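You operate a simulated robot arm through the tools that you are given. There is no shell and no other tool. Be economical: measure what you need, move in short steps, check, and stop when the job is done.

The job below is to be done with a simulated robot arm. You get a single attempt, and the scene is never put back.

Task
Push the fourth drawer from the top of the white cabinet shut. Take the steel union with red bands from the top of the white cabinet and put it on the top of the red trolley. Take the clear jug with a yellow handle and leave it on the lower shelf of the cream bench. Take the clear cup with the red foot and put it on the top of the grey bench. Take the blue pad and leave it in the green tray. Take the jug with the orange handle and put it on the top of the low grey cabinet. Fetch the purple tag from the free end of the red bench and stand it on the shelf under the red bench. Put one of the short white tubes from the upper shelf of the green bench on the purple tray. Open the second drawer from the top of the right blue cabinet. Any order will do. Set down upright: clear jug with a yellow handle, clear cup with the red foot, blue pad, jug with the orange handle, purple tag.
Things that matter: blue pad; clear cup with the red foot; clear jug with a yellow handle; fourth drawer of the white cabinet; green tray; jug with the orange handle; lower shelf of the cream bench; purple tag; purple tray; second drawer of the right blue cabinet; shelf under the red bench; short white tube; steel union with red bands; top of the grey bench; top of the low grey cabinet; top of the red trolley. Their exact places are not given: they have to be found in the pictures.

Only the result counts: the job must be done as asked and must still hold three seconds after the hand-in. Knocking over, shifting, dropping, spilling or breaking anything else fails it.

Robot
A 7-joint arm with a fingered hand on a trunk, on a base that drives. Base frame: it is fixed to the floor where the robot stands at the start and does not move with it; the origin is under the middle of the robot, x ahead of it, y to its left, z up. Lengths are in m, angles in degrees, forces in N, time in s.
With the tool pointing down near the work surface it reaches from about 0.16 to 0.3 m from the robot's upright axis, wherever it stands. Its first joint turns from -115.0 to 115.0 degrees. Places, roughly: blue pad (5x4x6 cm) [-3.4, -2.5, 0.9]; clear cup with the red foot [-3.75, -3, 1]; clear jug with a yellow handle [-3.25, -3.25, 1]; fourth drawer of the white cabinet [0.5, 0, 0.4]; green tray (35x19x8 cm) [-1.6, -3.9, 0.3]; jug with the orange handle [-3.5, -2.25, 1]; lower shelf of the cream bench [-3.4, -2.9, 0.2]; purple tag [-1.75, -3.75, 1]; purple tray (15x11x3 cm) [-1.4, -6, 0.9]; second drawer of the right blue cabinet [3.7, -1.3, 0.7]; shelf under the red bench [-1.4, -3.4, 0.3]; short white tube (11x3x3 cm) [0.6, -5.1, 0.5]; steel union with red bands (8x3x3 cm) [0.6, 0.1, 0.9]; top of the grey bench [-3.5, 0.7, 0.8]; top of the low grey cabinet [-1.4, -0.6, 0.3]; top of the red trolley [-3.1, 3.4, 0.8]. Payload 3.1 kg.
The TCP is the grasp point between the finger pads, 0.022 m short of the fingertips. In the tool frame z runs along the fingers and y along their closing line. The gripper opens to 0.112 m. The gripper's body begins 0.06 m behind the TCP. The gripper is a hand of 3 fingers: y runs from the thumb to the fingers, the wrist lies at [0, 0, -0.218] in the tool frame.
Orientation is told as [roll, pitch, yaw] about the base's x, y, z axes, in that order, counted from this pose: with the fingers straight down and closing along the base's y, the tool's x points along the base's -x, its y along +y and its z along -z.

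Tools
- The arm moves only by the tool move_arm. Its argument "moves" is a list of rows, each an object (a shift or turn left out is 0) with "translation": the shift along the tool's x, y, z in units of 25 mm (1.0 is 25 mm), a list of three; "delta_rot": the turn, a rotation vector about the tool's x, y, z in units of 5 degrees (1.0 is 5 degrees), a list of three. In form: [{"translation": [dx, dy, dz], "delta_rot": [ax, ay, az]}, ...]. A call has 1 to 20 rows; each row shifts and turns the commanded pose from where the row before left it, along the tool's axes as they then stand. A call with a number of a shift or a turn outside -1 to 1 is refused whole. A row lasts 0.2 s, in which the tool goes at most 0.05 m and 8.6 degrees; a call with a longer step from one row to the next is refused whole. Where a pose cannot be reached the arm comes as near as it can. A force on the tool above 40 N (or 10 N above the force at the start of the call, whichever is more), or a blocked arm, ends the call early, and 0.2 s more pass. In this call time passes only in rows, and 0.2 s behind the last. It gives the time, the measured TCP pose, the force on the tool (base axes), the opening and the grip force at its end, in the units of the frame above (readings bear some noise), with the torque about the TCP (base axes, N m) and any sound that the robot's microphone picked up.
- Cameras (640 x 400 px; columns grow to the right, rows downward): "scene" is now at [0.0139, 0.1276, 1.5188]; the picture's right is [-0.50, -0.87, 0.00], its down [-0.68, 0.39, -0.61] and it looks along [0.53, -0.31, -0.79] (base axes); focal length 253 px, centre (320, 200). "wrist" rides on the gripper at [0.066, 0.003, -0.08] in the tool frame; the picture's right is [-0.05, 1.00, 0.00], its down [-0.77, -0.04, -0.64] and it looks along [-0.64, -0.03, 0.77] (tool axes); focal length 275 px, centre (320, 200).
- grab_frame(camera): a new picture of that camera. It takes no simulated time.
- slide_trunk(by): slides the trunk up (or, below 0, down) by that many m; the arm and the scene camera ride with it, the base frame stays. It gives what a move gives, with no picture.
- base_move(legs): drives the robot by 1 to 6 legs, each [ahead, left, turn to the left] in m, m and degrees, along the robot's own axes; the way and the turn of a leg run together, so that a leg with both is an arc; at most 1.5 m and 180 degrees a leg. The arm and the cameras ride along, it lands a little off, and it stops where it bumps. It gives what a move gives.
- finger_targets(finger1, finger2, thumb_bend): sets how far each is bent, from 0 (flat) to 1 (curled in); at 0.3 the hand is open as for a grip, at 0.7 the pads meet at the TCP. One left out holds its place. A second passes; each finger stops where it meets its share of the squeeze, and holds until it gets a number again. It is the only way to open and close the hand. It gives what a move gives, with no picture; readings hold the bend of each and the force on the fingers (four entries, about 0 where the hand has none), thumb and palm.
- pan_tilt(pan, tilt): turns the head with the scene camera to pan (to the left, within 155 degrees either way) and tilt (down, from -29 to 69), counted from straight ahead of the robot. It gives what a move gives.
- pixel_to_xyz(camera, pixels): for up to 12 pixels [column, row] of the newest picture of that camera ("zoom" is the newest enlarged one), the place [x, y, z] in the base frame of the surface seen there, good to about 0.002 m, but the place of the scene camera against the robot may be out by one fixed shift of up to 0.018 m in any direction. It takes no simulated time.
- close_up(camera, box): a new picture of the part [left, top, right, bottom] of that camera's present view, enlarged. It takes no simulated time.
- close_job(): hands the job in; it is judged then, once.

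Go step by step. Measure first, check grasps and placings, and put right what went wrong. The budget is 322 turns and 206 pictures, counting those below and the enlarged ones. Unless the task says otherwise, let go and move clear before handing in, and close with one line.

The tools are called after "Request:" as name(argument=value, ...) on one line, values as JSON. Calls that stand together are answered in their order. move_arm: Moves the arm, as the interface text tells. Its arguments: {"type":"object","properties":{"moves":{"type":"array","items":{"type":"object","properties":{"translation":{"type":"array","items":{"type":"number"}},"delta_rot":{"type":"array","items":{"type":"number"}}}}}},"required":["moves"]} The other tools are called the same way: slide_trunk (by) slides the trunk up or down; finger_targets (finger1, finger2, thumb_bend) moves the fingers one by one; base_move (legs) drives the base; pan_tilt (pan, tilt) turns the head that bears the scene camera; grab_frame (camera) takes a picture; pixel_to_xyz (camera, pixels) gives the place of the surface under pixels of a picture; close_up (camera, box) takes an enlarged picture of a part of a camera's view; close_job () hands the job in.

At the start:

```text
clock: 0.0
eef_pos: [0.4829, -0.1498, 1.2006]
tcp_rot: [0.0, -0.1, -0.1]
contact_force: [-0.7, -0.9, 1.5]
ft_torque: [-0.02, -0.02, 0.03]
grip_width: 0.1119
gripper_force: 0.0
shape: jaw
bend: [0.3, 0.3, 0.3]
finger forces: [0.0, 0.1, 0.0, 0.1, 0.1, 0.0]
trunk travel left (down, up): [-0.661, 0.329]
robot x, y, heading: [0.0018, -0.0023, -0.0]
head pan, tilt: [-29.9, 52.1]
```

scene: 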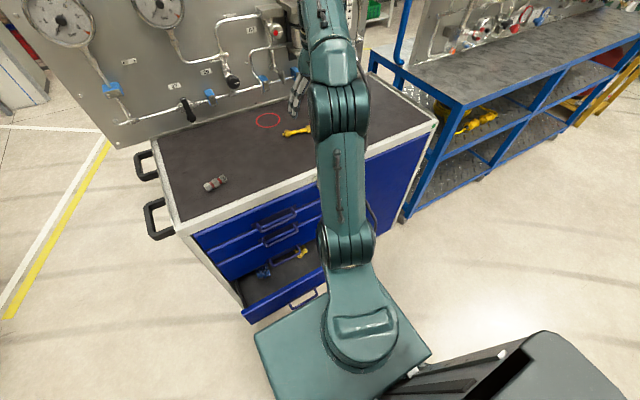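
wrist: 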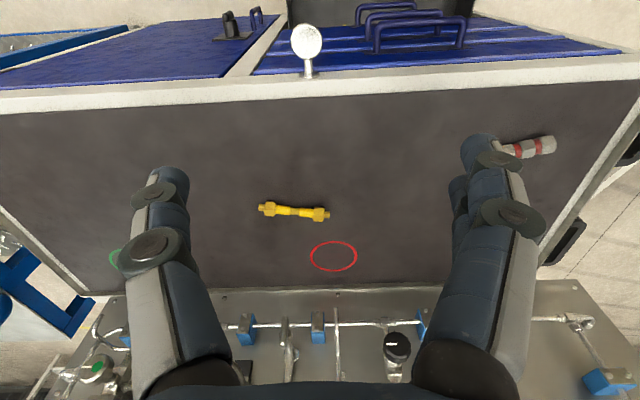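

The union shows at about (214,184) in the scene picture and the open drawer near (290,280). I'll measure these first.

Request:
pixel_to_xyz(camera="scene", pixels=[[208, 187], [215, 184], [222, 180], [275, 120], [180, 225], [320, 175], [245, 315], [300, 297], [270, 260], [285, 232], [240, 240], [435, 125]])

Request:
pixel_to_xyz(camera="wrist", pixels=[[515, 151], [530, 148], [545, 145], [295, 211], [308, 45], [334, 256], [400, 35], [450, 60], [30, 90]])

Request:
close_up(camera="scene", box=[140, 130, 380, 330])

```text
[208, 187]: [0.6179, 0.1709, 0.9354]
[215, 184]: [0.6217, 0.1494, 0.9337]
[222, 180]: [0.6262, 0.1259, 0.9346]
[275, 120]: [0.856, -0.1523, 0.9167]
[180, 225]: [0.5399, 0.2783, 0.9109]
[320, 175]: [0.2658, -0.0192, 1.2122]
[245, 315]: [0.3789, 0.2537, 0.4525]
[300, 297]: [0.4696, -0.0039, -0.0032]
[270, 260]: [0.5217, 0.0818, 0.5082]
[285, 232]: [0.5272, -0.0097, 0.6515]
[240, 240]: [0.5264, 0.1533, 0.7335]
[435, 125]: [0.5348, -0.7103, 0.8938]
```

```text
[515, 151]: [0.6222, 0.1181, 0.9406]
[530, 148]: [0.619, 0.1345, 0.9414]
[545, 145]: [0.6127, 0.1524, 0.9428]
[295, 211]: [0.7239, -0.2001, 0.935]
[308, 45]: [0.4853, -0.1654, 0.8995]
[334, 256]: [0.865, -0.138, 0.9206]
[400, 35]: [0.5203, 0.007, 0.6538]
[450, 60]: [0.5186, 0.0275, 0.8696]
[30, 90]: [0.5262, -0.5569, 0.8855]
```

```text
2.00 times, centred on (260, 230) of scene
```

zoom: 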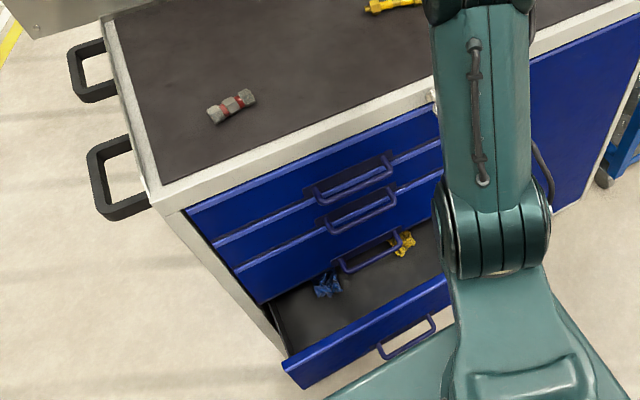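

The union's wrist reading is near (0.619, 0.135, 0.94), and the drawer is open to about x=0.38. I'll look around the room before I move.

Request:
pixel_to_xyz(camera="scene", pixels=[[257, 335], [300, 310], [330, 282], [428, 352], [400, 320], [370, 310], [480, 370], [545, 340]])

Request:
pan_tilt(pan=-90, tilt=15)

Request:
grab_frame(camera="scene")

Request:
pan_tilt(pan=-150, tilt=15)

Request:
grab_frame(camera="scene")

Request:
pan_tilt(pan=130, tilt=15)

Request:
grab_frame(camera="scene")

```text
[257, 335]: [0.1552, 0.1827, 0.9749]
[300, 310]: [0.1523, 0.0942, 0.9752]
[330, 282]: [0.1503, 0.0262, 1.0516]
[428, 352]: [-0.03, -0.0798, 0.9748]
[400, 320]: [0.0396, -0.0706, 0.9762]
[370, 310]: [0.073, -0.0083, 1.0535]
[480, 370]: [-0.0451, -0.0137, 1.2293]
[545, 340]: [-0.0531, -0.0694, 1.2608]
```

```text
clock: 1.3
eef_pos: [0.4827, -0.1505, 1.1992]
tcp_rot: [0.0, 0.0, 0.0]
contact_force: [-0.1, 0.3, 0.9]
ft_torque: [-0.01, -0.01, -0.03]
grip_width: 0.1118
gripper_force: 0.2
shape: jaw
bend: [0.3, 0.3, 0.3]
finger forces: [0.1, 0.0, 0.0, 0.1, 0.0, 0.0]
trunk travel left (down, up): [-0.661, 0.329]
robot x, y, heading: [-0.0001, 0.0005, 0.1]
head pan, tilt: [-90.0, 15.0]
```

```text
202 pictures are left
```

scene: 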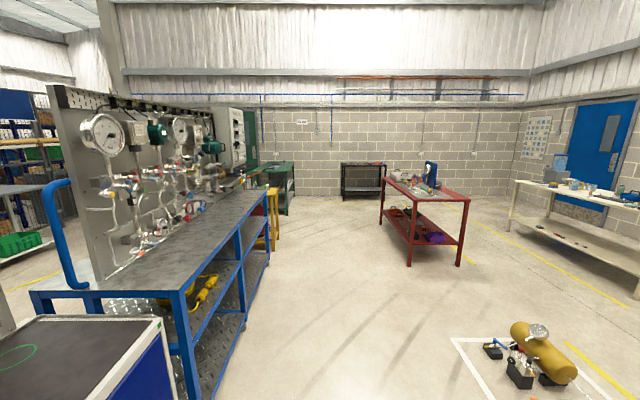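

```text
clock: 2.6
eef_pos: [0.4827, -0.1487, 1.2002]
tcp_rot: [0.0, 0.0, 0.0]
contact_force: [0.2, -0.2, -0.5]
ft_torque: [0.03, 0.01, 0.0]
grip_width: 0.1118
gripper_force: 0.2
shape: jaw
bend: [0.3, 0.3, 0.3]
finger forces: [0.1, 0.0, 0.0, 0.0, 0.0, 0.0]
trunk travel left (down, up): [-0.661, 0.329]
robot x, y, heading: [0.0055, 0.0009, -0.3]
head pan, tilt: [-150.0, 15.0]
```

```text
201 pictures are left
```

scene: 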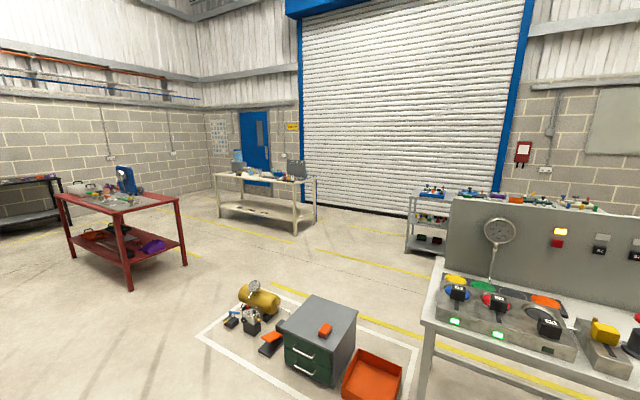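

```text
clock: 6.5
eef_pos: [0.4823, -0.1489, 1.201]
tcp_rot: [0.0, 0.0, 0.0]
contact_force: [0.2, -0.5, 0.1]
ft_torque: [0.05, -0.03, 0.05]
grip_width: 0.1118
gripper_force: 0.1
shape: jaw
bend: [0.3, 0.3, 0.3]
finger forces: [0.0, 0.1, 0.1, 0.1, 0.0, 0.0]
trunk travel left (down, up): [-0.661, 0.329]
robot x, y, heading: [-0.002, -0.0009, 0.0]
head pan, tilt: [130.0, 15.0]
```

```text
200 pictures are left
```

scene: 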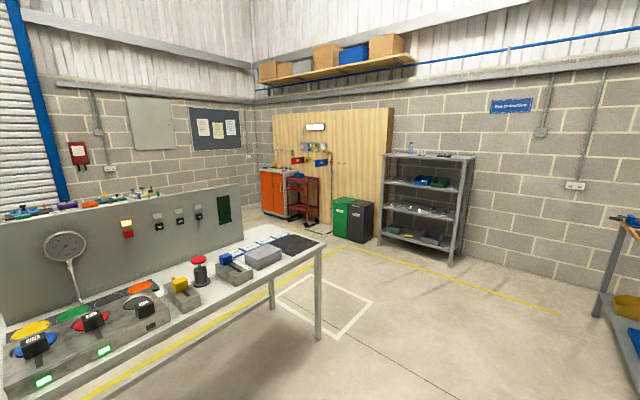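

The console bench, the red trolley at (305,195) and the shelf at (430,200) are in view. I'll measure the layout.

Request:
pixel_to_xyz(camera="scene", pixels=[[305, 182], [292, 180], [318, 180], [300, 218], [330, 250], [320, 335], [272, 305], [325, 243], [265, 257], [295, 240], [10, 330], [450, 262]])

Request:
pan_tilt(pan=-155, tilt=25)

Request:
grab_frame(camera="scene")

Request:
pixel_to_xyz(camera="scene", pixels=[[270, 240], [340, 270], [300, 330], [240, 130], [330, 185], [240, 205], [195, 140], [430, 180], [435, 210], [405, 355], [250, 260], [225, 280]])

```text
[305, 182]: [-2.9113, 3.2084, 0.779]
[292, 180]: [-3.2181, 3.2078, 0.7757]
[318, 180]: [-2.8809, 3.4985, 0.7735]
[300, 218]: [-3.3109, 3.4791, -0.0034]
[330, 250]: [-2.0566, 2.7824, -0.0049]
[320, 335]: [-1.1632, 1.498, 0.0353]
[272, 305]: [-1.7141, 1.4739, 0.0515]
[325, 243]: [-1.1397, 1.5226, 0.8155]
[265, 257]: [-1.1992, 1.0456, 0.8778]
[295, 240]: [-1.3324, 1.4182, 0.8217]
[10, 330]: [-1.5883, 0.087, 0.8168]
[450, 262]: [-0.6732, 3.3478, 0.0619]
```

```text
clock: 10.4
eef_pos: [0.4818, -0.1496, 1.2007]
tcp_rot: [0.0, 0.0, -0.1]
contact_force: [-0.6, -0.4, -0.2]
ft_torque: [0.04, -0.02, 0.05]
grip_width: 0.1119
gripper_force: 0.0
shape: jaw
bend: [0.3, 0.3, 0.3]
finger forces: [0.1, 0.1, 0.1, 0.0, 0.0, 0.1]
trunk travel left (down, up): [-0.661, 0.329]
robot x, y, heading: [0.0029, 0.0013, -0.1]
head pan, tilt: [-154.7, 25.0]
```

```text
199 pictures are left
```

scene: 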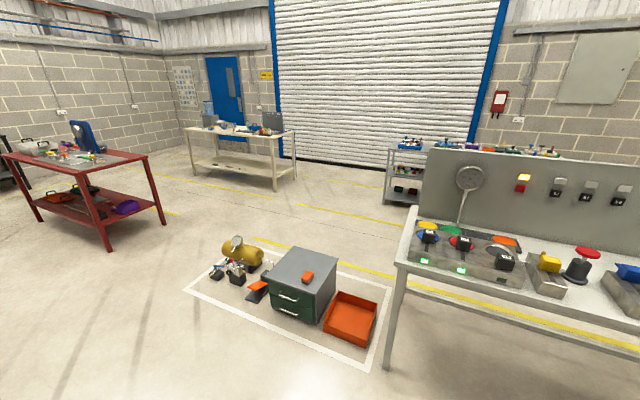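

```text
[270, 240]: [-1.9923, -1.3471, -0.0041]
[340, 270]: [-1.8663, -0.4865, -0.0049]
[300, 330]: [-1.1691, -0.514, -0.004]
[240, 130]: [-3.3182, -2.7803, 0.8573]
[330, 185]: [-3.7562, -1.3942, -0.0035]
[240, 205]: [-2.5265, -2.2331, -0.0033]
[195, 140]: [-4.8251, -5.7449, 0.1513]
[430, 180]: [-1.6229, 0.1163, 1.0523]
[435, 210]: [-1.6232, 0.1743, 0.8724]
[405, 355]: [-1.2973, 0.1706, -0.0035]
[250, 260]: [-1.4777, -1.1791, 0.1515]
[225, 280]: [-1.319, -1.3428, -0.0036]
```

Free floor lies behind the robot. I'll back off and shift left so that I can push the drawer beside its handle, then look down at it.

Request:
base_move(legs=[[-0.35, 0.0, 0], [0, 0.31, 0]])

Request:
pan_tilt(pan=0, tilt=45)

Request:
grab_frame(camera="scene")

```text
clock: 14.3
eef_pos: [0.1394, 0.1528, 1.2002]
tcp_rot: [-0.1, 0.0, -0.3]
contact_force: [-0.4, 0.4, 0.1]
ft_torque: [-0.08, 0.02, -0.02]
grip_width: 0.1117
gripper_force: 0.0
shape: jaw
bend: [0.3, 0.3, 0.3]
finger forces: [0.1, 0.1, 0.0, 0.1, 0.1, 0.0]
trunk travel left (down, up): [-0.661, 0.329]
robot x, y, heading: [-0.3418, 0.3081, -0.2]
head pan, tilt: [-154.7, 25.0]
```

```text
clock: 16.7
eef_pos: [0.1376, 0.1531, 1.2005]
tcp_rot: [0.1, 0.0, -0.3]
contact_force: [-0.2, 1.0, 0.3]
ft_torque: [-0.03, 0.0, 0.03]
grip_width: 0.1117
gripper_force: 0.1
shape: jaw
bend: [0.3, 0.3, 0.3]
finger forces: [0.0, 0.0, 0.0, 0.0, 0.0, 0.0]
trunk travel left (down, up): [-0.661, 0.329]
robot x, y, heading: [-0.3457, 0.3058, -0.1]
head pan, tilt: [0.0, 45.0]
```

```text
198 pictures are left
```

scene: 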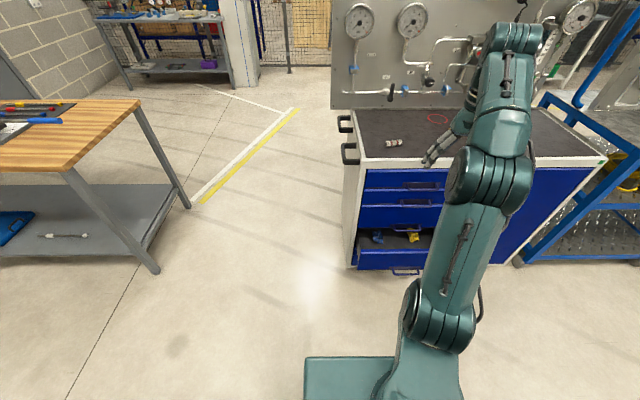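

Request:
close_up(camera="scene", box=[330, 150, 458, 286])

Request:
pixel_to_xyz(camera="scene", pixels=[[360, 252], [360, 266], [395, 273], [418, 272], [407, 250], [407, 266], [420, 186], [407, 229], [437, 186], [375, 250], [368, 192], [390, 255]])

```text
2.94 times, centred on (394, 218) of scene
```

zoom: 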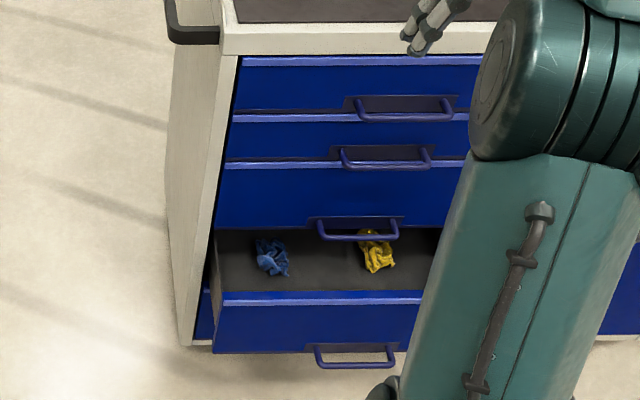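

```text
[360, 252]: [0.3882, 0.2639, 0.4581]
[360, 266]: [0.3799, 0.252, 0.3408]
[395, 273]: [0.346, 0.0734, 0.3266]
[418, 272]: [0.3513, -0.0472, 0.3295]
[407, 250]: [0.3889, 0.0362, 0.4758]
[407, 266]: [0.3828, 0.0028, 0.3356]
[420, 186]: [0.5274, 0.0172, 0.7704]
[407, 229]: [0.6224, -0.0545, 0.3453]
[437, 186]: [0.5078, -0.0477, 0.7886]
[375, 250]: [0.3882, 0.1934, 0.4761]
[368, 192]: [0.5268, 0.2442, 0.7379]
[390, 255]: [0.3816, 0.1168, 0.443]
```

The open drawer's front face is at x≈0.382, z 0.33–0.46, with its handle at y −0.05…0.08. I'll close the fingers and lower the trunk to push at y≈0.15.

Request:
finger_targets(finger1=0.7, finger2=0.7, thumb_bend=0.7)

Request:
slide_trunk(by=-0.65)

Request:
move_arm(moves=[{"translation": [0, 0, 1]}, {"translation": [0, 0, 1]}, {"translation": [0, 0, 1]}, {"translation": [0, 0, 1]}, {"translation": [0, 0, 0.8]}])

```text
clock: 17.7
eef_pos: [0.1398, 0.1525, 1.1996]
tcp_rot: [0.0, 0.0, -0.3]
contact_force: [-0.5, 0.7, 0.5]
ft_torque: [0.01, 0.02, 0.0]
grip_width: 0.003
gripper_force: 0.0
shape: fingers
bend: [0.7, 0.7, 0.7]
finger forces: [0.1, 0.0, 0.1, 0.1, 0.1, 0.1]
trunk travel left (down, up): [-0.661, 0.329]
robot x, y, heading: [-0.3393, 0.3066, -0.3]
head pan, tilt: [0.0, 45.0]
```

```text
refused: -0.65 is not a number from -0.4 to 0.4
```

```text
clock: 18.9
eef_pos: [0.1375, 0.1505, 1.0795]
tcp_rot: [0.0, -0.1, -0.3]
contact_force: [-0.8, -0.1, 1.0]
ft_torque: [0.01, -0.01, -0.01]
grip_width: 0.0028
gripper_force: 0.0
shape: fingers
bend: [0.7, 0.7, 0.7]
finger forces: [0.1, 0.1, 0.0, 0.0, 0.0, 0.1]
trunk travel left (down, up): [-0.661, 0.329]
robot x, y, heading: [-0.3441, 0.3014, -0.1]
head pan, tilt: [0.0, 45.0]
```

The arm can go lower (TCP z 1.08). I'll slide the trunk down in two parts.

Request:
slide_trunk(by=-0.4)

Request:
slide_trunk(by=-0.255)

Request:
grab_frame(camera="scene")

```text
clock: 22.7
eef_pos: [0.1382, 0.15, 0.6808]
tcp_rot: [-0.1, 0.0, -0.3]
contact_force: [-0.4, 0.0, 0.4]
ft_torque: [0.02, 0.01, -0.02]
grip_width: 0.0026
gripper_force: 0.0
shape: fingers
bend: [0.7, 0.7, 0.7]
finger forces: [0.0, 0.1, 0.2, 0.0, 0.0, 0.0]
trunk travel left (down, up): [-0.261, 0.729]
robot x, y, heading: [-0.3422, 0.3037, 0.1]
head pan, tilt: [0.0, 45.0]
```

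```text
clock: 25.3
eef_pos: [0.1377, 0.1513, 0.4244]
tcp_rot: [0.1, 0.0, -0.3]
contact_force: [0.7, 0.3, -0.4]
ft_torque: [-0.03, 0.0, -0.01]
grip_width: 0.0029
gripper_force: 0.0
shape: fingers
bend: [0.7, 0.7, 0.7]
finger forces: [0.0, 0.0, 0.0, 0.1, 0.1, 0.0]
trunk travel left (down, up): [-0.006, 0.984]
robot x, y, heading: [-0.3423, 0.3062, -0.2]
head pan, tilt: [0.0, 45.0]
```

```text
196 pictures are left
```

scene: 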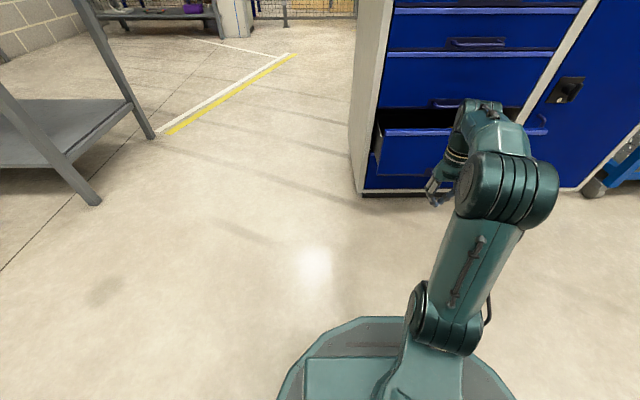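

The fingertips are at z≈0.40, below the upper handles. I'll tilt the hand so the tips lead, then drive forward to push.

Request:
move_arm(moves=[{"delta_rot": [0, -1, 0]}, {"delta_rot": [0, -1, 0]}, {"delta_rot": [0, -1, 0]}, {"delta_rot": [0, -1, 0]}, {"delta_rot": [0, -1, 0]}, {"delta_rot": [0, -1, 0]}, {"delta_rot": [0, -1, 0]}, {"delta_rot": [0, -1, 0]}])

Request:
base_move(legs=[[0.2, 0, 0]])

```text
clock: 27.1
eef_pos: [0.1379, 0.1507, 0.4245]
tcp_rot: [0.0, -40.0, -0.3]
contact_force: [0.6, -0.1, 0.6]
ft_torque: [0.02, 0.03, 0.02]
grip_width: 0.0028
gripper_force: 0.1
shape: fingers
bend: [0.7, 0.7, 0.7]
finger forces: [0.0, 0.0, 0.0, 0.0, 0.0, 0.0]
trunk travel left (down, up): [-0.006, 0.984]
robot x, y, heading: [-0.3442, 0.304, -0.2]
head pan, tilt: [0.0, 45.0]
```

```text
clock: 28.7
eef_pos: [0.3299, 0.1485, 0.4256]
tcp_rot: [0.0, -40.0, -0.3]
contact_force: [-0.2, -1.0, 0.0]
ft_torque: [0.02, 0.01, -0.03]
grip_width: 0.003
gripper_force: 0.0
shape: fingers
bend: [0.7, 0.7, 0.7]
finger forces: [0.0, 0.1, 0.0, 0.1, 0.1, 0.0]
trunk travel left (down, up): [-0.006, 0.984]
robot x, y, heading: [-0.1538, 0.3012, -0.1]
head pan, tilt: [0.0, 45.0]
```

No contact yet at TCP x=0.33. I'll drive on to push.

Request:
base_move(legs=[[0.12, 0, 0]])

Request:
grab_frame(camera="scene")

```text
clock: 29.9
eef_pos: [0.4506, 0.1472, 0.425]
tcp_rot: [-0.1, -40.1, -0.6]
contact_force: [-0.1, 0.3, 0.7]
ft_torque: [-0.01, -0.01, 0.01]
grip_width: 0.0028
gripper_force: 0.1
shape: fingers
bend: [0.7, 0.7, 0.7]
finger forces: [0.1, 0.0, 0.0, 0.0, 0.1, 0.1]
trunk travel left (down, up): [-0.006, 0.984]
robot x, y, heading: [-0.0272, 0.3023, -0.5]
head pan, tilt: [0.0, 45.0]
```

```text
195 pictures are left
```

scene: 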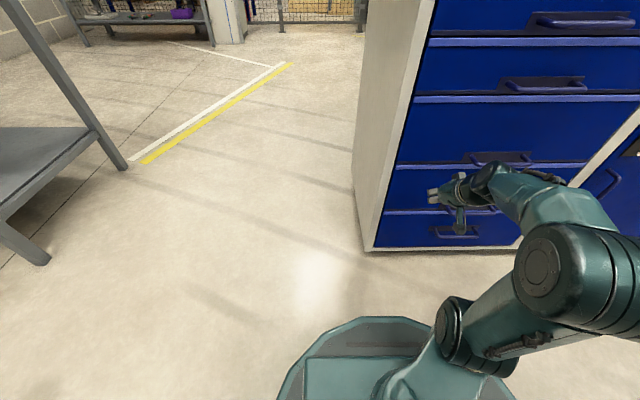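

The drawer is almost shut. I'll push on gently with the arm, forward along base x, until the force stops it.

Request:
move_arm(moves=[{"translation": [-0.306, 0, 0.257]}, {"translation": [-0.306, 0, 0.257]}, {"translation": [-0.306, 0, 0.257]}, {"translation": [-0.306, 0, 0.257]}, {"translation": [-0.306, 0, 0.257]}, {"translation": [-0.306, 0, 0.257]}, {"translation": [-0.306, 0, 0.257]}])

Request:
grab_frame(camera="scene")

```text
clock: 31.2
eef_pos: [0.4965, 0.1476, 0.4206]
tcp_rot: [0.3, -38.9, -0.4]
contact_force: [-14.7, 3.4, 2.9]
ft_torque: [0.01, 0.06, 0.1]
grip_width: 0.0027
gripper_force: 7.7
shape: fingers
bend: [0.7, 0.73, 0.7]
finger forces: [0.0, 15.0, 0.0, 0.0, 0.0, 0.0]
trunk travel left (down, up): [-0.006, 0.984]
robot x, y, heading: [-0.0323, 0.2998, -0.5]
head pan, tilt: [0.0, 45.0]
stopped in row 6: the force on the tool passed its limit at 48 N (the readings are from after the stop); the commanded pose is now the measured one
```

```text
194 pictures are left
```

scene: 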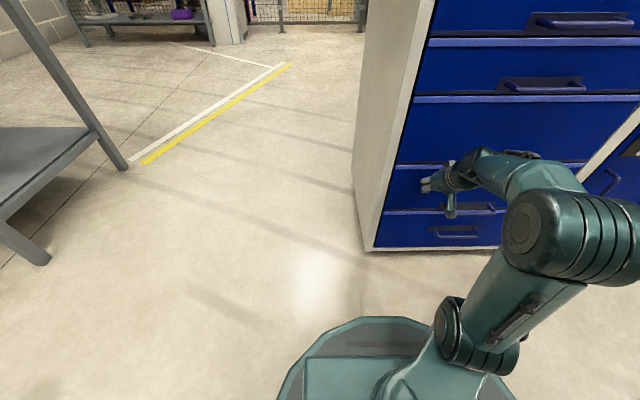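

The push met a hard stop. I'll check that front 4 lies flush with fronts 3 and 5.

Request:
pixel_to_xyz(camera="scene", pixels=[[420, 130], [540, 135], [405, 190], [415, 205], [400, 225], [420, 235], [450, 70]])

Request:
base_move(legs=[[-0.2, 0, 0]])

Request:
grab_frame(camera="scene")

Request:
pixel_to_xyz(camera="scene", pixels=[[405, 90], [400, 145], [395, 180], [430, 85], [430, 145], [385, 145], [470, 120]])

```text
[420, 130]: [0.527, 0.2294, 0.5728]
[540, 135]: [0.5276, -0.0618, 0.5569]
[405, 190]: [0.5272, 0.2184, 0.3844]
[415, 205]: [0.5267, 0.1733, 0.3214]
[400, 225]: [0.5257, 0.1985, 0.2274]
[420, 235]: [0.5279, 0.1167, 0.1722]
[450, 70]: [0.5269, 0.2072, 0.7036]
```

```text
clock: 32.8
eef_pos: [0.2939, 0.1477, 0.4204]
tcp_rot: [0.2, -38.9, -0.6]
contact_force: [0.0, -0.2, 0.5]
ft_torque: [-0.02, -0.02, 0.01]
grip_width: 0.0027
gripper_force: 0.0
shape: fingers
bend: [0.7, 0.7, 0.7]
finger forces: [0.0, 0.0, 0.1, 0.1, 0.0, 0.0]
trunk travel left (down, up): [-0.006, 0.984]
robot x, y, heading: [-0.2336, 0.3068, -0.9]
head pan, tilt: [0.0, 45.0]
```

```text
193 pictures are left
```

scene: 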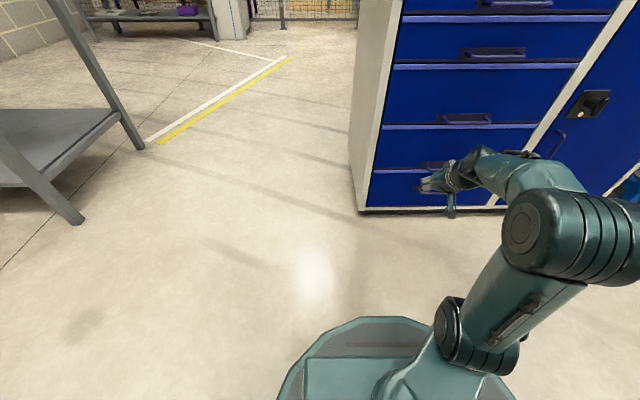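

```text
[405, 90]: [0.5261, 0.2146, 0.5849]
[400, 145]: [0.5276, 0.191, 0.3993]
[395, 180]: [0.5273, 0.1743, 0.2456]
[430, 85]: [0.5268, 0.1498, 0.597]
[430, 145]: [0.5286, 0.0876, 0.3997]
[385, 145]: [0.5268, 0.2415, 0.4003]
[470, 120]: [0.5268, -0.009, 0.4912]
```

All the fronts read x≈0.527, so the drawer is shut. Next I'll raise the trunk, straighten the hand, yaw it 90° and open it for the union.

Request:
slide_trunk(by=0.4)

Request:
slide_trunk(by=0.3)

Request:
move_arm(moves=[{"delta_rot": [0, 1, 0]}, {"delta_rot": [0, 1, 0]}, {"delta_rot": [0, 1, 0]}, {"delta_rot": [0, 1, 0]}, {"delta_rot": [0, 1, 0]}, {"delta_rot": [0, 1, 0]}, {"delta_rot": [0, 1, 0]}, {"delta_rot": [0, 0.8, 0]}])

Request:
move_arm(moves=[{"delta_rot": [0, 0, -1]}, {"delta_rot": [0, 0, -1]}, {"delta_rot": [0, 0, -1]}, {"delta_rot": [0, 0, -1]}, {"delta_rot": [0, 0, -1]}, {"delta_rot": [0, 0, -1]}, {"delta_rot": [0, 0, -1]}, {"delta_rot": [0, 0, -1]}, {"delta_rot": [0, 0, -1]}, {"delta_rot": [0, 0, -1]}, {"delta_rot": [0, 0, -1]}, {"delta_rot": [0, 0, -1]}, {"delta_rot": [0, 0, -1]}, {"delta_rot": [0, 0, -1]}, {"delta_rot": [0, 0, -1]}, {"delta_rot": [0, 0, -1]}, {"delta_rot": [0, 0, -1]}, {"delta_rot": [0, 0, -1]}])

Request:
finger_targets(finger1=0.3, finger2=0.3, thumb_bend=0.3)

```text
clock: 36.6
eef_pos: [0.2938, 0.1502, 0.8208]
tcp_rot: [0.3, -39.1, -0.6]
contact_force: [0.6, -0.2, -0.5]
ft_torque: [-0.01, -0.01, 0.03]
grip_width: 0.003
gripper_force: 0.2
shape: fingers
bend: [0.7, 0.7, 0.7]
finger forces: [0.0, 0.0, 0.0, 0.0, 0.0, 0.1]
trunk travel left (down, up): [-0.406, 0.584]
robot x, y, heading: [-0.2345, 0.3037, -0.9]
head pan, tilt: [0.0, 45.0]
```

```text
clock: 39.6
eef_pos: [0.2932, 0.1488, 1.121]
tcp_rot: [0.3, -38.9, -0.6]
contact_force: [1.4, 0.2, 0.3]
ft_torque: [0.02, 0.02, 0.0]
grip_width: 0.0028
gripper_force: 0.0
shape: fingers
bend: [0.7, 0.7, 0.7]
finger forces: [0.0, 0.0, 0.1, 0.0, 0.0, 0.1]
trunk travel left (down, up): [-0.706, 0.284]
robot x, y, heading: [-0.2328, 0.3058, -0.5]
head pan, tilt: [0.0, 45.0]
```

```text
clock: 41.4
eef_pos: [0.2939, 0.1485, 1.1223]
tcp_rot: [0.2, 0.1, -0.4]
contact_force: [0.4, 0.2, 0.0]
ft_torque: [0.0, 0.04, -0.02]
grip_width: 0.0026
gripper_force: 0.1
shape: fingers
bend: [0.7, 0.7, 0.7]
finger forces: [0.0, 0.0, 0.1, 0.1, 0.1, 0.1]
trunk travel left (down, up): [-0.706, 0.284]
robot x, y, heading: [-0.2354, 0.3078, -0.6]
head pan, tilt: [0.0, 45.0]
```

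```text
clock: 45.2
eef_pos: [0.285, 0.1571, 1.1058]
tcp_rot: [0.2, -0.2, 81.0]
contact_force: [-0.8, 0.4, -1.1]
ft_torque: [0.03, -0.01, 0.0]
grip_width: 0.0029
gripper_force: 0.0
shape: fingers
bend: [0.7, 0.7, 0.7]
finger forces: [0.0, 0.0, 0.0, 0.1, 0.0, 0.1]
out of reach, approached as far as the arm can: row 17, 18
trunk travel left (down, up): [-0.706, 0.284]
robot x, y, heading: [-0.2327, 0.3046, -0.7]
head pan, tilt: [0.0, 45.0]
```

```text
clock: 46.2
eef_pos: [0.2846, 0.1581, 1.107]
tcp_rot: [0.0, -0.2, 81.0]
contact_force: [-0.2, 0.2, -0.1]
ft_torque: [-0.01, -0.02, -0.01]
grip_width: 0.111
gripper_force: 0.1
shape: fingers
bend: [0.3, 0.3, 0.3]
finger forces: [0.1, 0.0, 0.0, 0.0, 0.1, 0.0]
trunk travel left (down, up): [-0.706, 0.284]
robot x, y, heading: [-0.2297, 0.3011, -0.6]
head pan, tilt: [0.0, 45.0]
```

The yaw reached 81°, and the union's axis wants about 100°, so I'll turn the base left 20° and drive to put the hand over the union.

Request:
base_move(legs=[[0, 0, 20], [0.231, 0, 0], [0, -0.283, 0]])

Request:
grab_frame(camera="wrist")

```text
clock: 50.6
eef_pos: [0.623, 0.1778, 1.107]
tcp_rot: [-0.1, -0.2, 102.3]
contact_force: [-0.1, -0.8, 0.3]
ft_torque: [0.01, -0.02, 0.0]
grip_width: 0.1111
gripper_force: 0.0
shape: fingers
bend: [0.3, 0.3, 0.3]
finger forces: [0.0, 0.0, 0.1, 0.0, 0.0, 0.0]
trunk travel left (down, up): [-0.706, 0.284]
robot x, y, heading: [0.0844, 0.1243, 20.5]
head pan, tilt: [0.0, 45.0]
```

```text
192 pictures are left
```

wrist: 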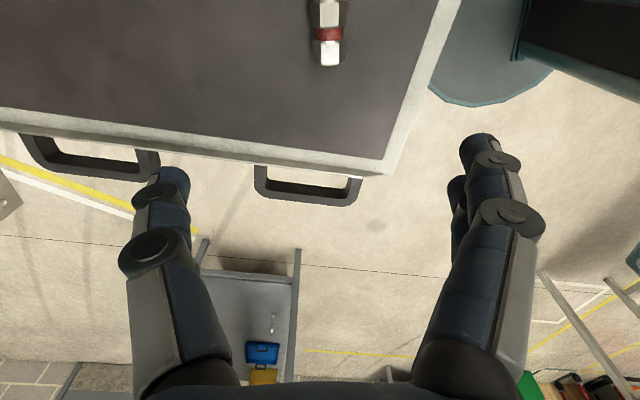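

The near end of the union is at (328,60). I'll measure it.

Request:
pixel_to_xyz(camera="wrist", pixels=[[330, 60], [329, 32], [327, 5], [328, 63]])

```text
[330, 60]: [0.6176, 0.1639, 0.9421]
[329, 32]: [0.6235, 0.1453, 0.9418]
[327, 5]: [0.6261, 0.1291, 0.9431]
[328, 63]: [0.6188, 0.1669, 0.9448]
```

The union's centre is about (0.627, 0.128), with its top at 0.942. I'll align and go down.

Request:
move_arm(moves=[{"translation": [1, 0.13, 0]}, {"translation": [1, 0.13, 0]}, {"translation": [0, 0, 1]}, {"translation": [0, 0, 1]}, {"translation": [0, 0, 1]}, {"translation": [0, 0, 1]}])

Request:
grab_frame(camera="wrist")

```text
clock: 52.0
eef_pos: [0.623, 0.1789, 1.0038]
tcp_rot: [0.0, -0.3, 102.4]
contact_force: [-0.4, -0.4, 0.9]
ft_torque: [-0.01, -0.02, 0.02]
grip_width: 0.1114
gripper_force: 0.2
shape: fingers
bend: [0.3, 0.3, 0.3]
finger forces: [0.1, 0.0, 0.0, 0.0, 0.0, 0.0]
out of reach, approached as far as the arm can: row 1, 2
trunk travel left (down, up): [-0.706, 0.284]
robot x, y, heading: [0.0866, 0.125, 21.1]
head pan, tilt: [0.0, 45.0]
```

```text
191 pictures are left
```

wrist: 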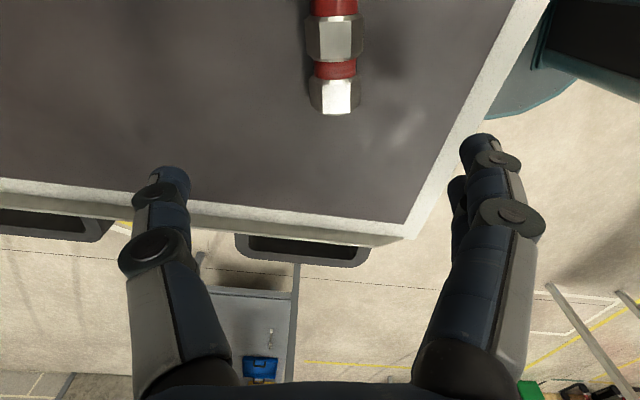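

The arm can't shift sideways at this yaw, so I'll use the base for the −y shift.

Request:
base_move(legs=[[-0.014, -0.048, 0]])

Request:
grab_frame(camera="wrist")

```text
clock: 53.0
eef_pos: [0.6271, 0.1258, 1.0039]
tcp_rot: [0.0, -0.3, 102.4]
contact_force: [0.0, -0.2, 0.5]
ft_torque: [0.01, -0.02, 0.03]
grip_width: 0.1114
gripper_force: 0.0
shape: fingers
bend: [0.3, 0.3, 0.3]
finger forces: [0.0, 0.0, 0.1, 0.1, 0.1, 0.0]
trunk travel left (down, up): [-0.706, 0.284]
robot x, y, heading: [0.0874, 0.0772, 20.9]
head pan, tilt: [0.0, 45.0]
```

```text
190 pictures are left
```

wrist: 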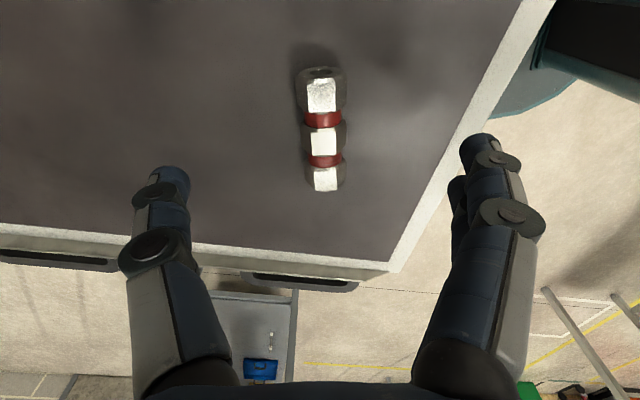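

Request:
pixel_to_xyz(camera="wrist", pixels=[[322, 75], [323, 140], [326, 187], [322, 100], [240, 140], [400, 200]])

```text
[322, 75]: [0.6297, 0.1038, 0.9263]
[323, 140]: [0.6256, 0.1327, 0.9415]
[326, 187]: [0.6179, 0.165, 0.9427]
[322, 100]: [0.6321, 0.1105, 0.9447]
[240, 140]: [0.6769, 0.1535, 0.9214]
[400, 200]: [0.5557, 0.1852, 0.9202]
```

The table is at z≈0.921, and the union spans y 0.10–0.167. I'll go down to TCP z≈0.946 and close.

Request:
move_arm(moves=[{"translation": [0, 0, 1]}, {"translation": [0, 0, 0.8]}, {"translation": [0, 0, 0.5]}])

Request:
finger_targets(finger1=0.75, finger2=0.75, thumb_bend=0.75)

Request:
grab_frame(camera="wrist")

```text
clock: 53.8
eef_pos: [0.6259, 0.1287, 0.946]
tcp_rot: [0.0, -0.1, 102.3]
contact_force: [0.2, -0.2, 0.0]
ft_torque: [-0.02, 0.01, 0.03]
grip_width: 0.1113
gripper_force: 0.0
shape: fingers
bend: [0.3, 0.3, 0.3]
finger forces: [0.1, 0.0, 0.1, 0.0, 0.1, 0.0]
trunk travel left (down, up): [-0.706, 0.284]
robot x, y, heading: [0.0913, 0.0782, 20.4]
head pan, tilt: [0.0, 45.0]
```

```text
clock: 54.8
eef_pos: [0.6264, 0.1288, 0.947]
tcp_rot: [-0.1, -0.2, 102.1]
contact_force: [-0.6, 0.8, 0.2]
ft_torque: [-0.02, -0.01, 0.0]
grip_width: 0.0195
gripper_force: 15.6
shape: fingers
bend: [0.71, 0.7, 0.66]
finger forces: [7.8, 7.9, 0.0, 0.0, 15.2, 0.0]
trunk travel left (down, up): [-0.706, 0.284]
robot x, y, heading: [0.087, 0.0774, 20.6]
head pan, tilt: [0.0, 45.0]
```

```text
189 pictures are left
```

wrist: 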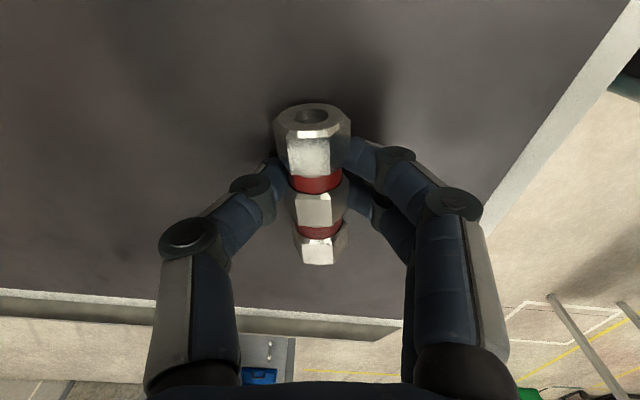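

It grips at width 0.0195 with 15.6 N. I'll lift.

Request:
slide_trunk(by=0.2)

Request:
grab_frame(camera="wrist")

```text
clock: 57.0
eef_pos: [0.6268, 0.1294, 1.1472]
tcp_rot: [0.0, -0.2, 102.1]
contact_force: [0.1, -0.6, -1.0]
ft_torque: [0.02, 0.0, 0.04]
grip_width: 0.0194
gripper_force: 15.6
shape: fingers
bend: [0.71, 0.7, 0.66]
finger forces: [7.7, 7.8, 0.0, 0.1, 15.2, 0.0]
trunk travel left (down, up): [-0.906, 0.084]
robot x, y, heading: [0.0918, 0.0746, 20.8]
head pan, tilt: [0.0, 45.0]
```

```text
188 pictures are left
```

wrist: 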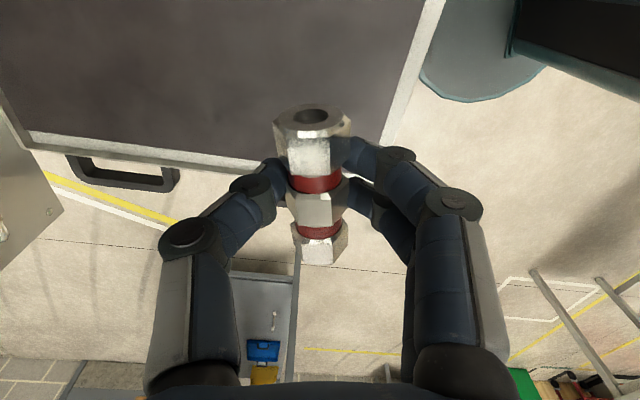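

It's held. I'll back away from the cabinet and look at the way to the red trolley.

Request:
base_move(legs=[[-0.5, 0, 0]])

Request:
pan_tilt(pan=60, tilt=25)

Request:
grab_frame(camera="scene")

Request:
pixel_to_xyz(camera="scene", pixels=[[60, 270], [130, 330], [250, 200], [330, 180], [400, 200], [440, 260], [520, 200], [560, 250], [200, 300], [300, 300], [400, 330], [500, 300]])

```text
clock: 59.8
eef_pos: [0.1695, -0.0405, 1.147]
tcp_rot: [0.1, -0.1, 102.4]
contact_force: [-0.4, -0.1, -0.7]
ft_torque: [0.02, -0.01, 0.0]
grip_width: 0.0195
gripper_force: 15.6
shape: fingers
bend: [0.71, 0.7, 0.66]
finger forces: [7.8, 7.9, 0.0, 0.0, 15.2, 0.1]
trunk travel left (down, up): [-0.906, 0.084]
robot x, y, heading: [-0.3658, -0.0961, 20.6]
head pan, tilt: [0.0, 45.0]
```

```text
clock: 61.1
eef_pos: [0.1678, -0.0421, 1.1469]
tcp_rot: [0.0, -0.2, 102.4]
contact_force: [0.2, 1.1, -0.6]
ft_torque: [0.02, 0.03, 0.01]
grip_width: 0.0198
gripper_force: 14.7
shape: fingers
bend: [0.71, 0.7, 0.66]
finger forces: [7.8, 7.8, 0.1, 0.1, 15.2, 0.0]
trunk travel left (down, up): [-0.906, 0.084]
robot x, y, heading: [-0.3686, -0.0983, 21.1]
head pan, tilt: [60.0, 25.0]
```

```text
187 pictures are left
```

scene: 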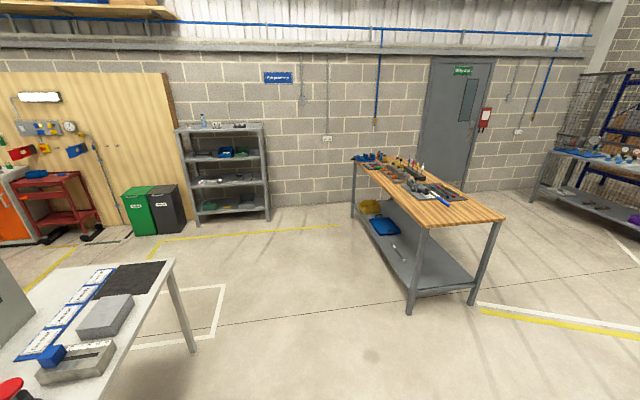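

```text
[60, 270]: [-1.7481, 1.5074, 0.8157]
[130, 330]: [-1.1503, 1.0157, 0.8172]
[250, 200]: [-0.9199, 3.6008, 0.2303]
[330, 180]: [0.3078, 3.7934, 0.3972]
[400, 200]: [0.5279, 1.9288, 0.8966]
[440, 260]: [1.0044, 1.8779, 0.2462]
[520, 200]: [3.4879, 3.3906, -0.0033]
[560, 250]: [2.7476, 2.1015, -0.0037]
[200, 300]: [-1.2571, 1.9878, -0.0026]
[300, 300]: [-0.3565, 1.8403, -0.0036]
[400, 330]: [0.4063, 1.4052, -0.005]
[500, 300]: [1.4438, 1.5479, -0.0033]
```

The console spans x −1.75…−1.14, y 0.1…1.52, so I'll go round it at y≈2.35 facing +y and then slide left toward the trolley.

Request:
base_move(legs=[[0, 0, 69.4], [1.5, 0, 0], [0.95, 0, 0], [0, 1.5, 0], [0, 1.3, 0]])

Request:
pan_tilt(pan=0, tilt=40)

Request:
grab_frame(camera="scene")

```text
clock: 89.2
eef_pos: [-3.0244, 2.8484, 1.1462]
tcp_rot: [0.0, -0.1, 171.6]
contact_force: [0.5, -0.1, -0.1]
ft_torque: [0.0, -0.02, -0.01]
grip_width: 0.0193
gripper_force: 14.6
shape: fingers
bend: [0.71, 0.71, 0.66]
finger forces: [7.5, 7.7, 0.0, 0.0, 14.6, 0.0]
trunk travel left (down, up): [-0.906, 0.084]
robot x, y, heading: [-3.1626, 2.3285, 89.9]
head pan, tilt: [60.0, 25.0]
```

```text
clock: 90.5
eef_pos: [-3.0235, 2.8484, 1.1474]
tcp_rot: [0.1, -0.1, 171.6]
contact_force: [0.9, -0.1, -1.2]
ft_torque: [0.0, 0.01, 0.01]
grip_width: 0.019
gripper_force: 14.8
shape: fingers
bend: [0.71, 0.71, 0.66]
finger forces: [7.5, 7.7, 0.0, 0.1, 14.7, 0.0]
trunk travel left (down, up): [-0.906, 0.084]
robot x, y, heading: [-3.1619, 2.3256, 89.8]
head pan, tilt: [0.0, 40.0]
```

```text
186 pictures are left
```

scene: 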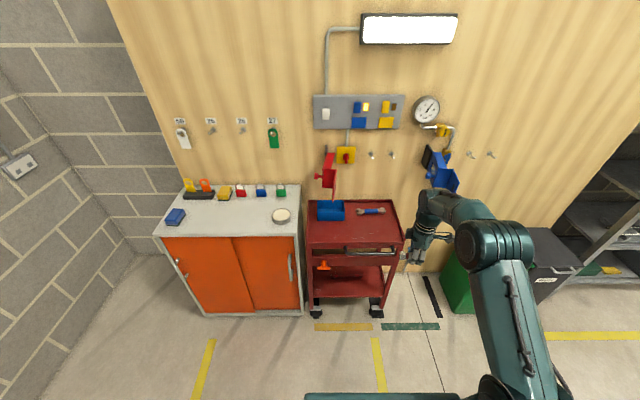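

Request:
close_up(camera="scene", box=[290, 180, 420, 260])

Request:
pixel_to_xyz(camera="scene", pixels=[[315, 232], [392, 232], [355, 230], [375, 212], [392, 205], [330, 212], [370, 250], [425, 165], [445, 190], [340, 222]])

```text
4.92 times, centred on (355, 220) of scene
```

zoom: 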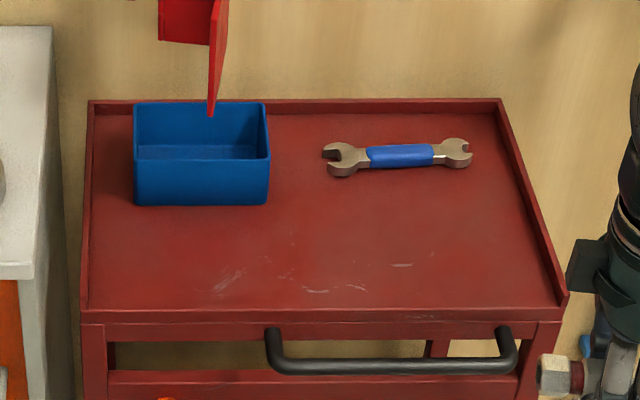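

```text
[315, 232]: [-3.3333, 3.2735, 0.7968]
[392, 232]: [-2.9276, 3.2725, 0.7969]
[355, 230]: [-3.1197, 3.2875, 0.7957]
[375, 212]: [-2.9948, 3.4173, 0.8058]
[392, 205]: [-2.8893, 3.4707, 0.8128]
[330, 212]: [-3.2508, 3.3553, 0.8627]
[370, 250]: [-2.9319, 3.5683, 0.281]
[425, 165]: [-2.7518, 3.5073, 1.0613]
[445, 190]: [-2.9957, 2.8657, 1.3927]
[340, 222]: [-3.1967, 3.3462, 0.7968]
```

The trolley top is at z≈0.797, and its front strip at y≈3.30, x≈−3.08 is free. I'll drive in over it.

Request:
base_move(legs=[[0, 0.055, 0], [0.455, 0, 0]])

Request:
slide_trunk(by=-0.25)

Request:
grab_frame(camera="scene")

Request:
grab_frame(camera="wrist")

```text
clock: 93.9
eef_pos: [-3.0831, 3.3162, 1.1464]
tcp_rot: [-0.1, -0.3, 171.9]
contact_force: [-0.1, -0.1, -0.8]
ft_torque: [0.03, 0.03, -0.01]
grip_width: 0.0189
gripper_force: 15.0
shape: fingers
bend: [0.71, 0.71, 0.66]
finger forces: [7.4, 7.6, 0.0, 0.0, 14.7, 0.0]
trunk travel left (down, up): [-0.906, 0.084]
robot x, y, heading: [-3.2197, 2.794, 90.1]
head pan, tilt: [0.0, 40.0]
```

```text
clock: 96.4
eef_pos: [-3.0831, 3.3159, 0.8966]
tcp_rot: [-0.1, -0.3, 171.9]
contact_force: [0.3, 0.0, -0.3]
ft_torque: [-0.02, 0.01, 0.02]
grip_width: 0.0192
gripper_force: 15.4
shape: fingers
bend: [0.71, 0.71, 0.66]
finger forces: [7.5, 7.8, 0.1, 0.0, 14.7, 0.0]
trunk travel left (down, up): [-0.656, 0.334]
robot x, y, heading: [-3.2181, 2.7941, 90.4]
head pan, tilt: [0.0, 40.0]
```

```text
184 pictures are left
```

scene: 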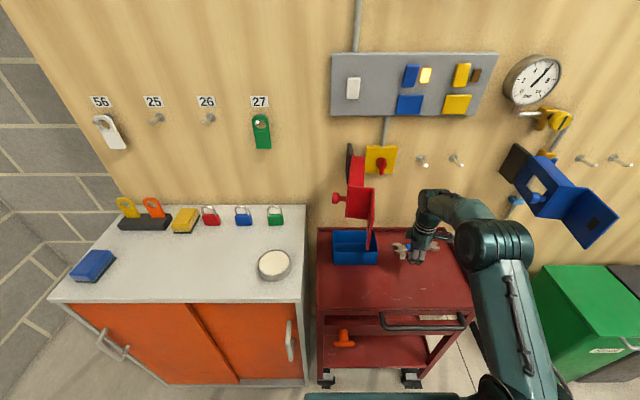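

```text
183 pictures are left
```

wrist: 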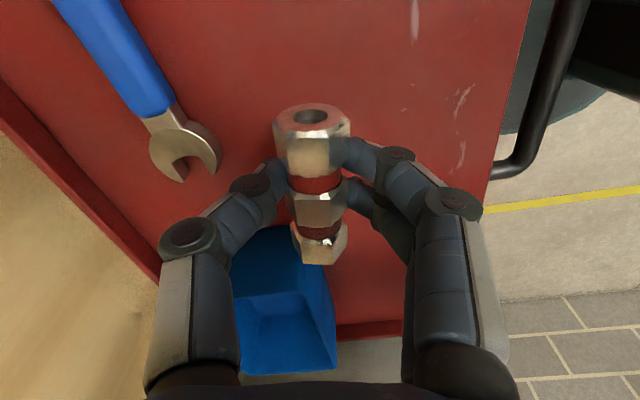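

The wrench's end is near (185,150), on the far side. I'll measure the clearances.

Request:
pixel_to_xyz(camera="wrist", pixels=[[185, 160], [220, 155], [150, 100], [240, 100], [450, 120], [300, 270], [510, 130], [250, 240]])

```text
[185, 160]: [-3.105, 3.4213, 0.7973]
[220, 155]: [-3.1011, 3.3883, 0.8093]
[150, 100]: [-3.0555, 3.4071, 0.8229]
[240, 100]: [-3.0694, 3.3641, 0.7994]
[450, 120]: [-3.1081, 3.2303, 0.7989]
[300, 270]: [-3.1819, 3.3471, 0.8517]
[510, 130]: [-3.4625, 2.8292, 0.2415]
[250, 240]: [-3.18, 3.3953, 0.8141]
```

The surface is at 0.799 and the wrench's near edge at y≈3.385. I'll shift 2 cm toward the front, then lower to z≈0.827.

Request:
move_arm(moves=[{"translation": [0.1, 0.8, 0]}, {"translation": [0, 0, 1]}, {"translation": [0, 0, 1]}, {"translation": [0, 0, 0.4]}, {"translation": [0, 0, 0.2]}, {"translation": [0, 0, 0.2]}])

```text
clock: 97.8
eef_pos: [-3.0837, 3.2949, 0.8257]
tcp_rot: [0.0, -0.1, 171.8]
contact_force: [0.4, 1.0, -0.1]
ft_torque: [-0.02, -0.03, 0.01]
grip_width: 0.0189
gripper_force: 14.2
shape: fingers
bend: [0.71, 0.71, 0.66]
finger forces: [7.3, 7.5, 0.0, 0.0, 14.5, 0.0]
trunk travel left (down, up): [-0.656, 0.334]
robot x, y, heading: [-3.2191, 2.7931, 90.3]
head pan, tilt: [0.0, 40.0]
```

Request:
move_arm(moves=[{"translation": [0, 0, 0.08]}])

Request:
finger_targets(finger1=0.6, finger2=0.6, thumb_bend=0.57)

Request:
finger_targets(finger1=0.5, finger2=0.5, thumb_bend=0.5)

Request:
grab_frame(camera="wrist")

```text
clock: 98.2
eef_pos: [-3.0839, 3.2958, 0.8247]
tcp_rot: [-0.1, -0.2, 172.0]
contact_force: [-0.4, 0.1, 5.6]
ft_torque: [0.15, -0.02, 0.02]
grip_width: 0.0187
gripper_force: 19.0
shape: fingers
bend: [0.71, 0.71, 0.67]
finger forces: [7.8, 8.0, 0.1, 0.0, 21.7, 0.0]
trunk travel left (down, up): [-0.656, 0.334]
robot x, y, heading: [-3.2206, 2.7938, 90.1]
head pan, tilt: [0.0, 40.0]
```

```text
clock: 99.2
eef_pos: [-3.0842, 3.2941, 0.8257]
tcp_rot: [-0.2, -0.2, 171.9]
contact_force: [-1.9, 1.0, 23.9]
ft_torque: [0.28, -0.01, 0.01]
grip_width: 0.0244
gripper_force: 12.8
shape: fingers
bend: [0.62, 0.62, 0.6]
finger forces: [2.9, 2.5, 0.0, 0.0, 19.4, 0.0]
trunk travel left (down, up): [-0.656, 0.334]
robot x, y, heading: [-3.2208, 2.7987, 90.3]
head pan, tilt: [0.0, 40.0]
```

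```text
clock: 100.2
eef_pos: [-3.084, 3.2938, 0.8276]
tcp_rot: [-0.3, -0.2, 171.9]
contact_force: [0.1, 2.7, 38.7]
ft_torque: [0.1, -0.04, 0.01]
grip_width: 0.0334
gripper_force: 19.3
shape: fingers
bend: [0.59, 0.59, 0.56]
finger forces: [9.6, 9.3, 0.1, 0.0, 19.7, 0.0]
trunk travel left (down, up): [-0.656, 0.334]
robot x, y, heading: [-3.218, 2.798, 90.3]
head pan, tilt: [0.0, 40.0]
```

```text
182 pictures are left
```

wrist: 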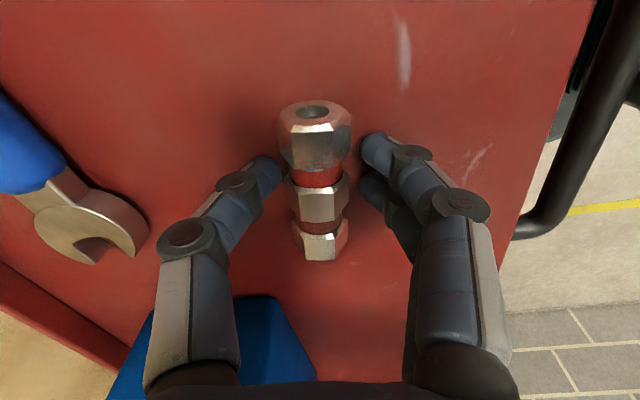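

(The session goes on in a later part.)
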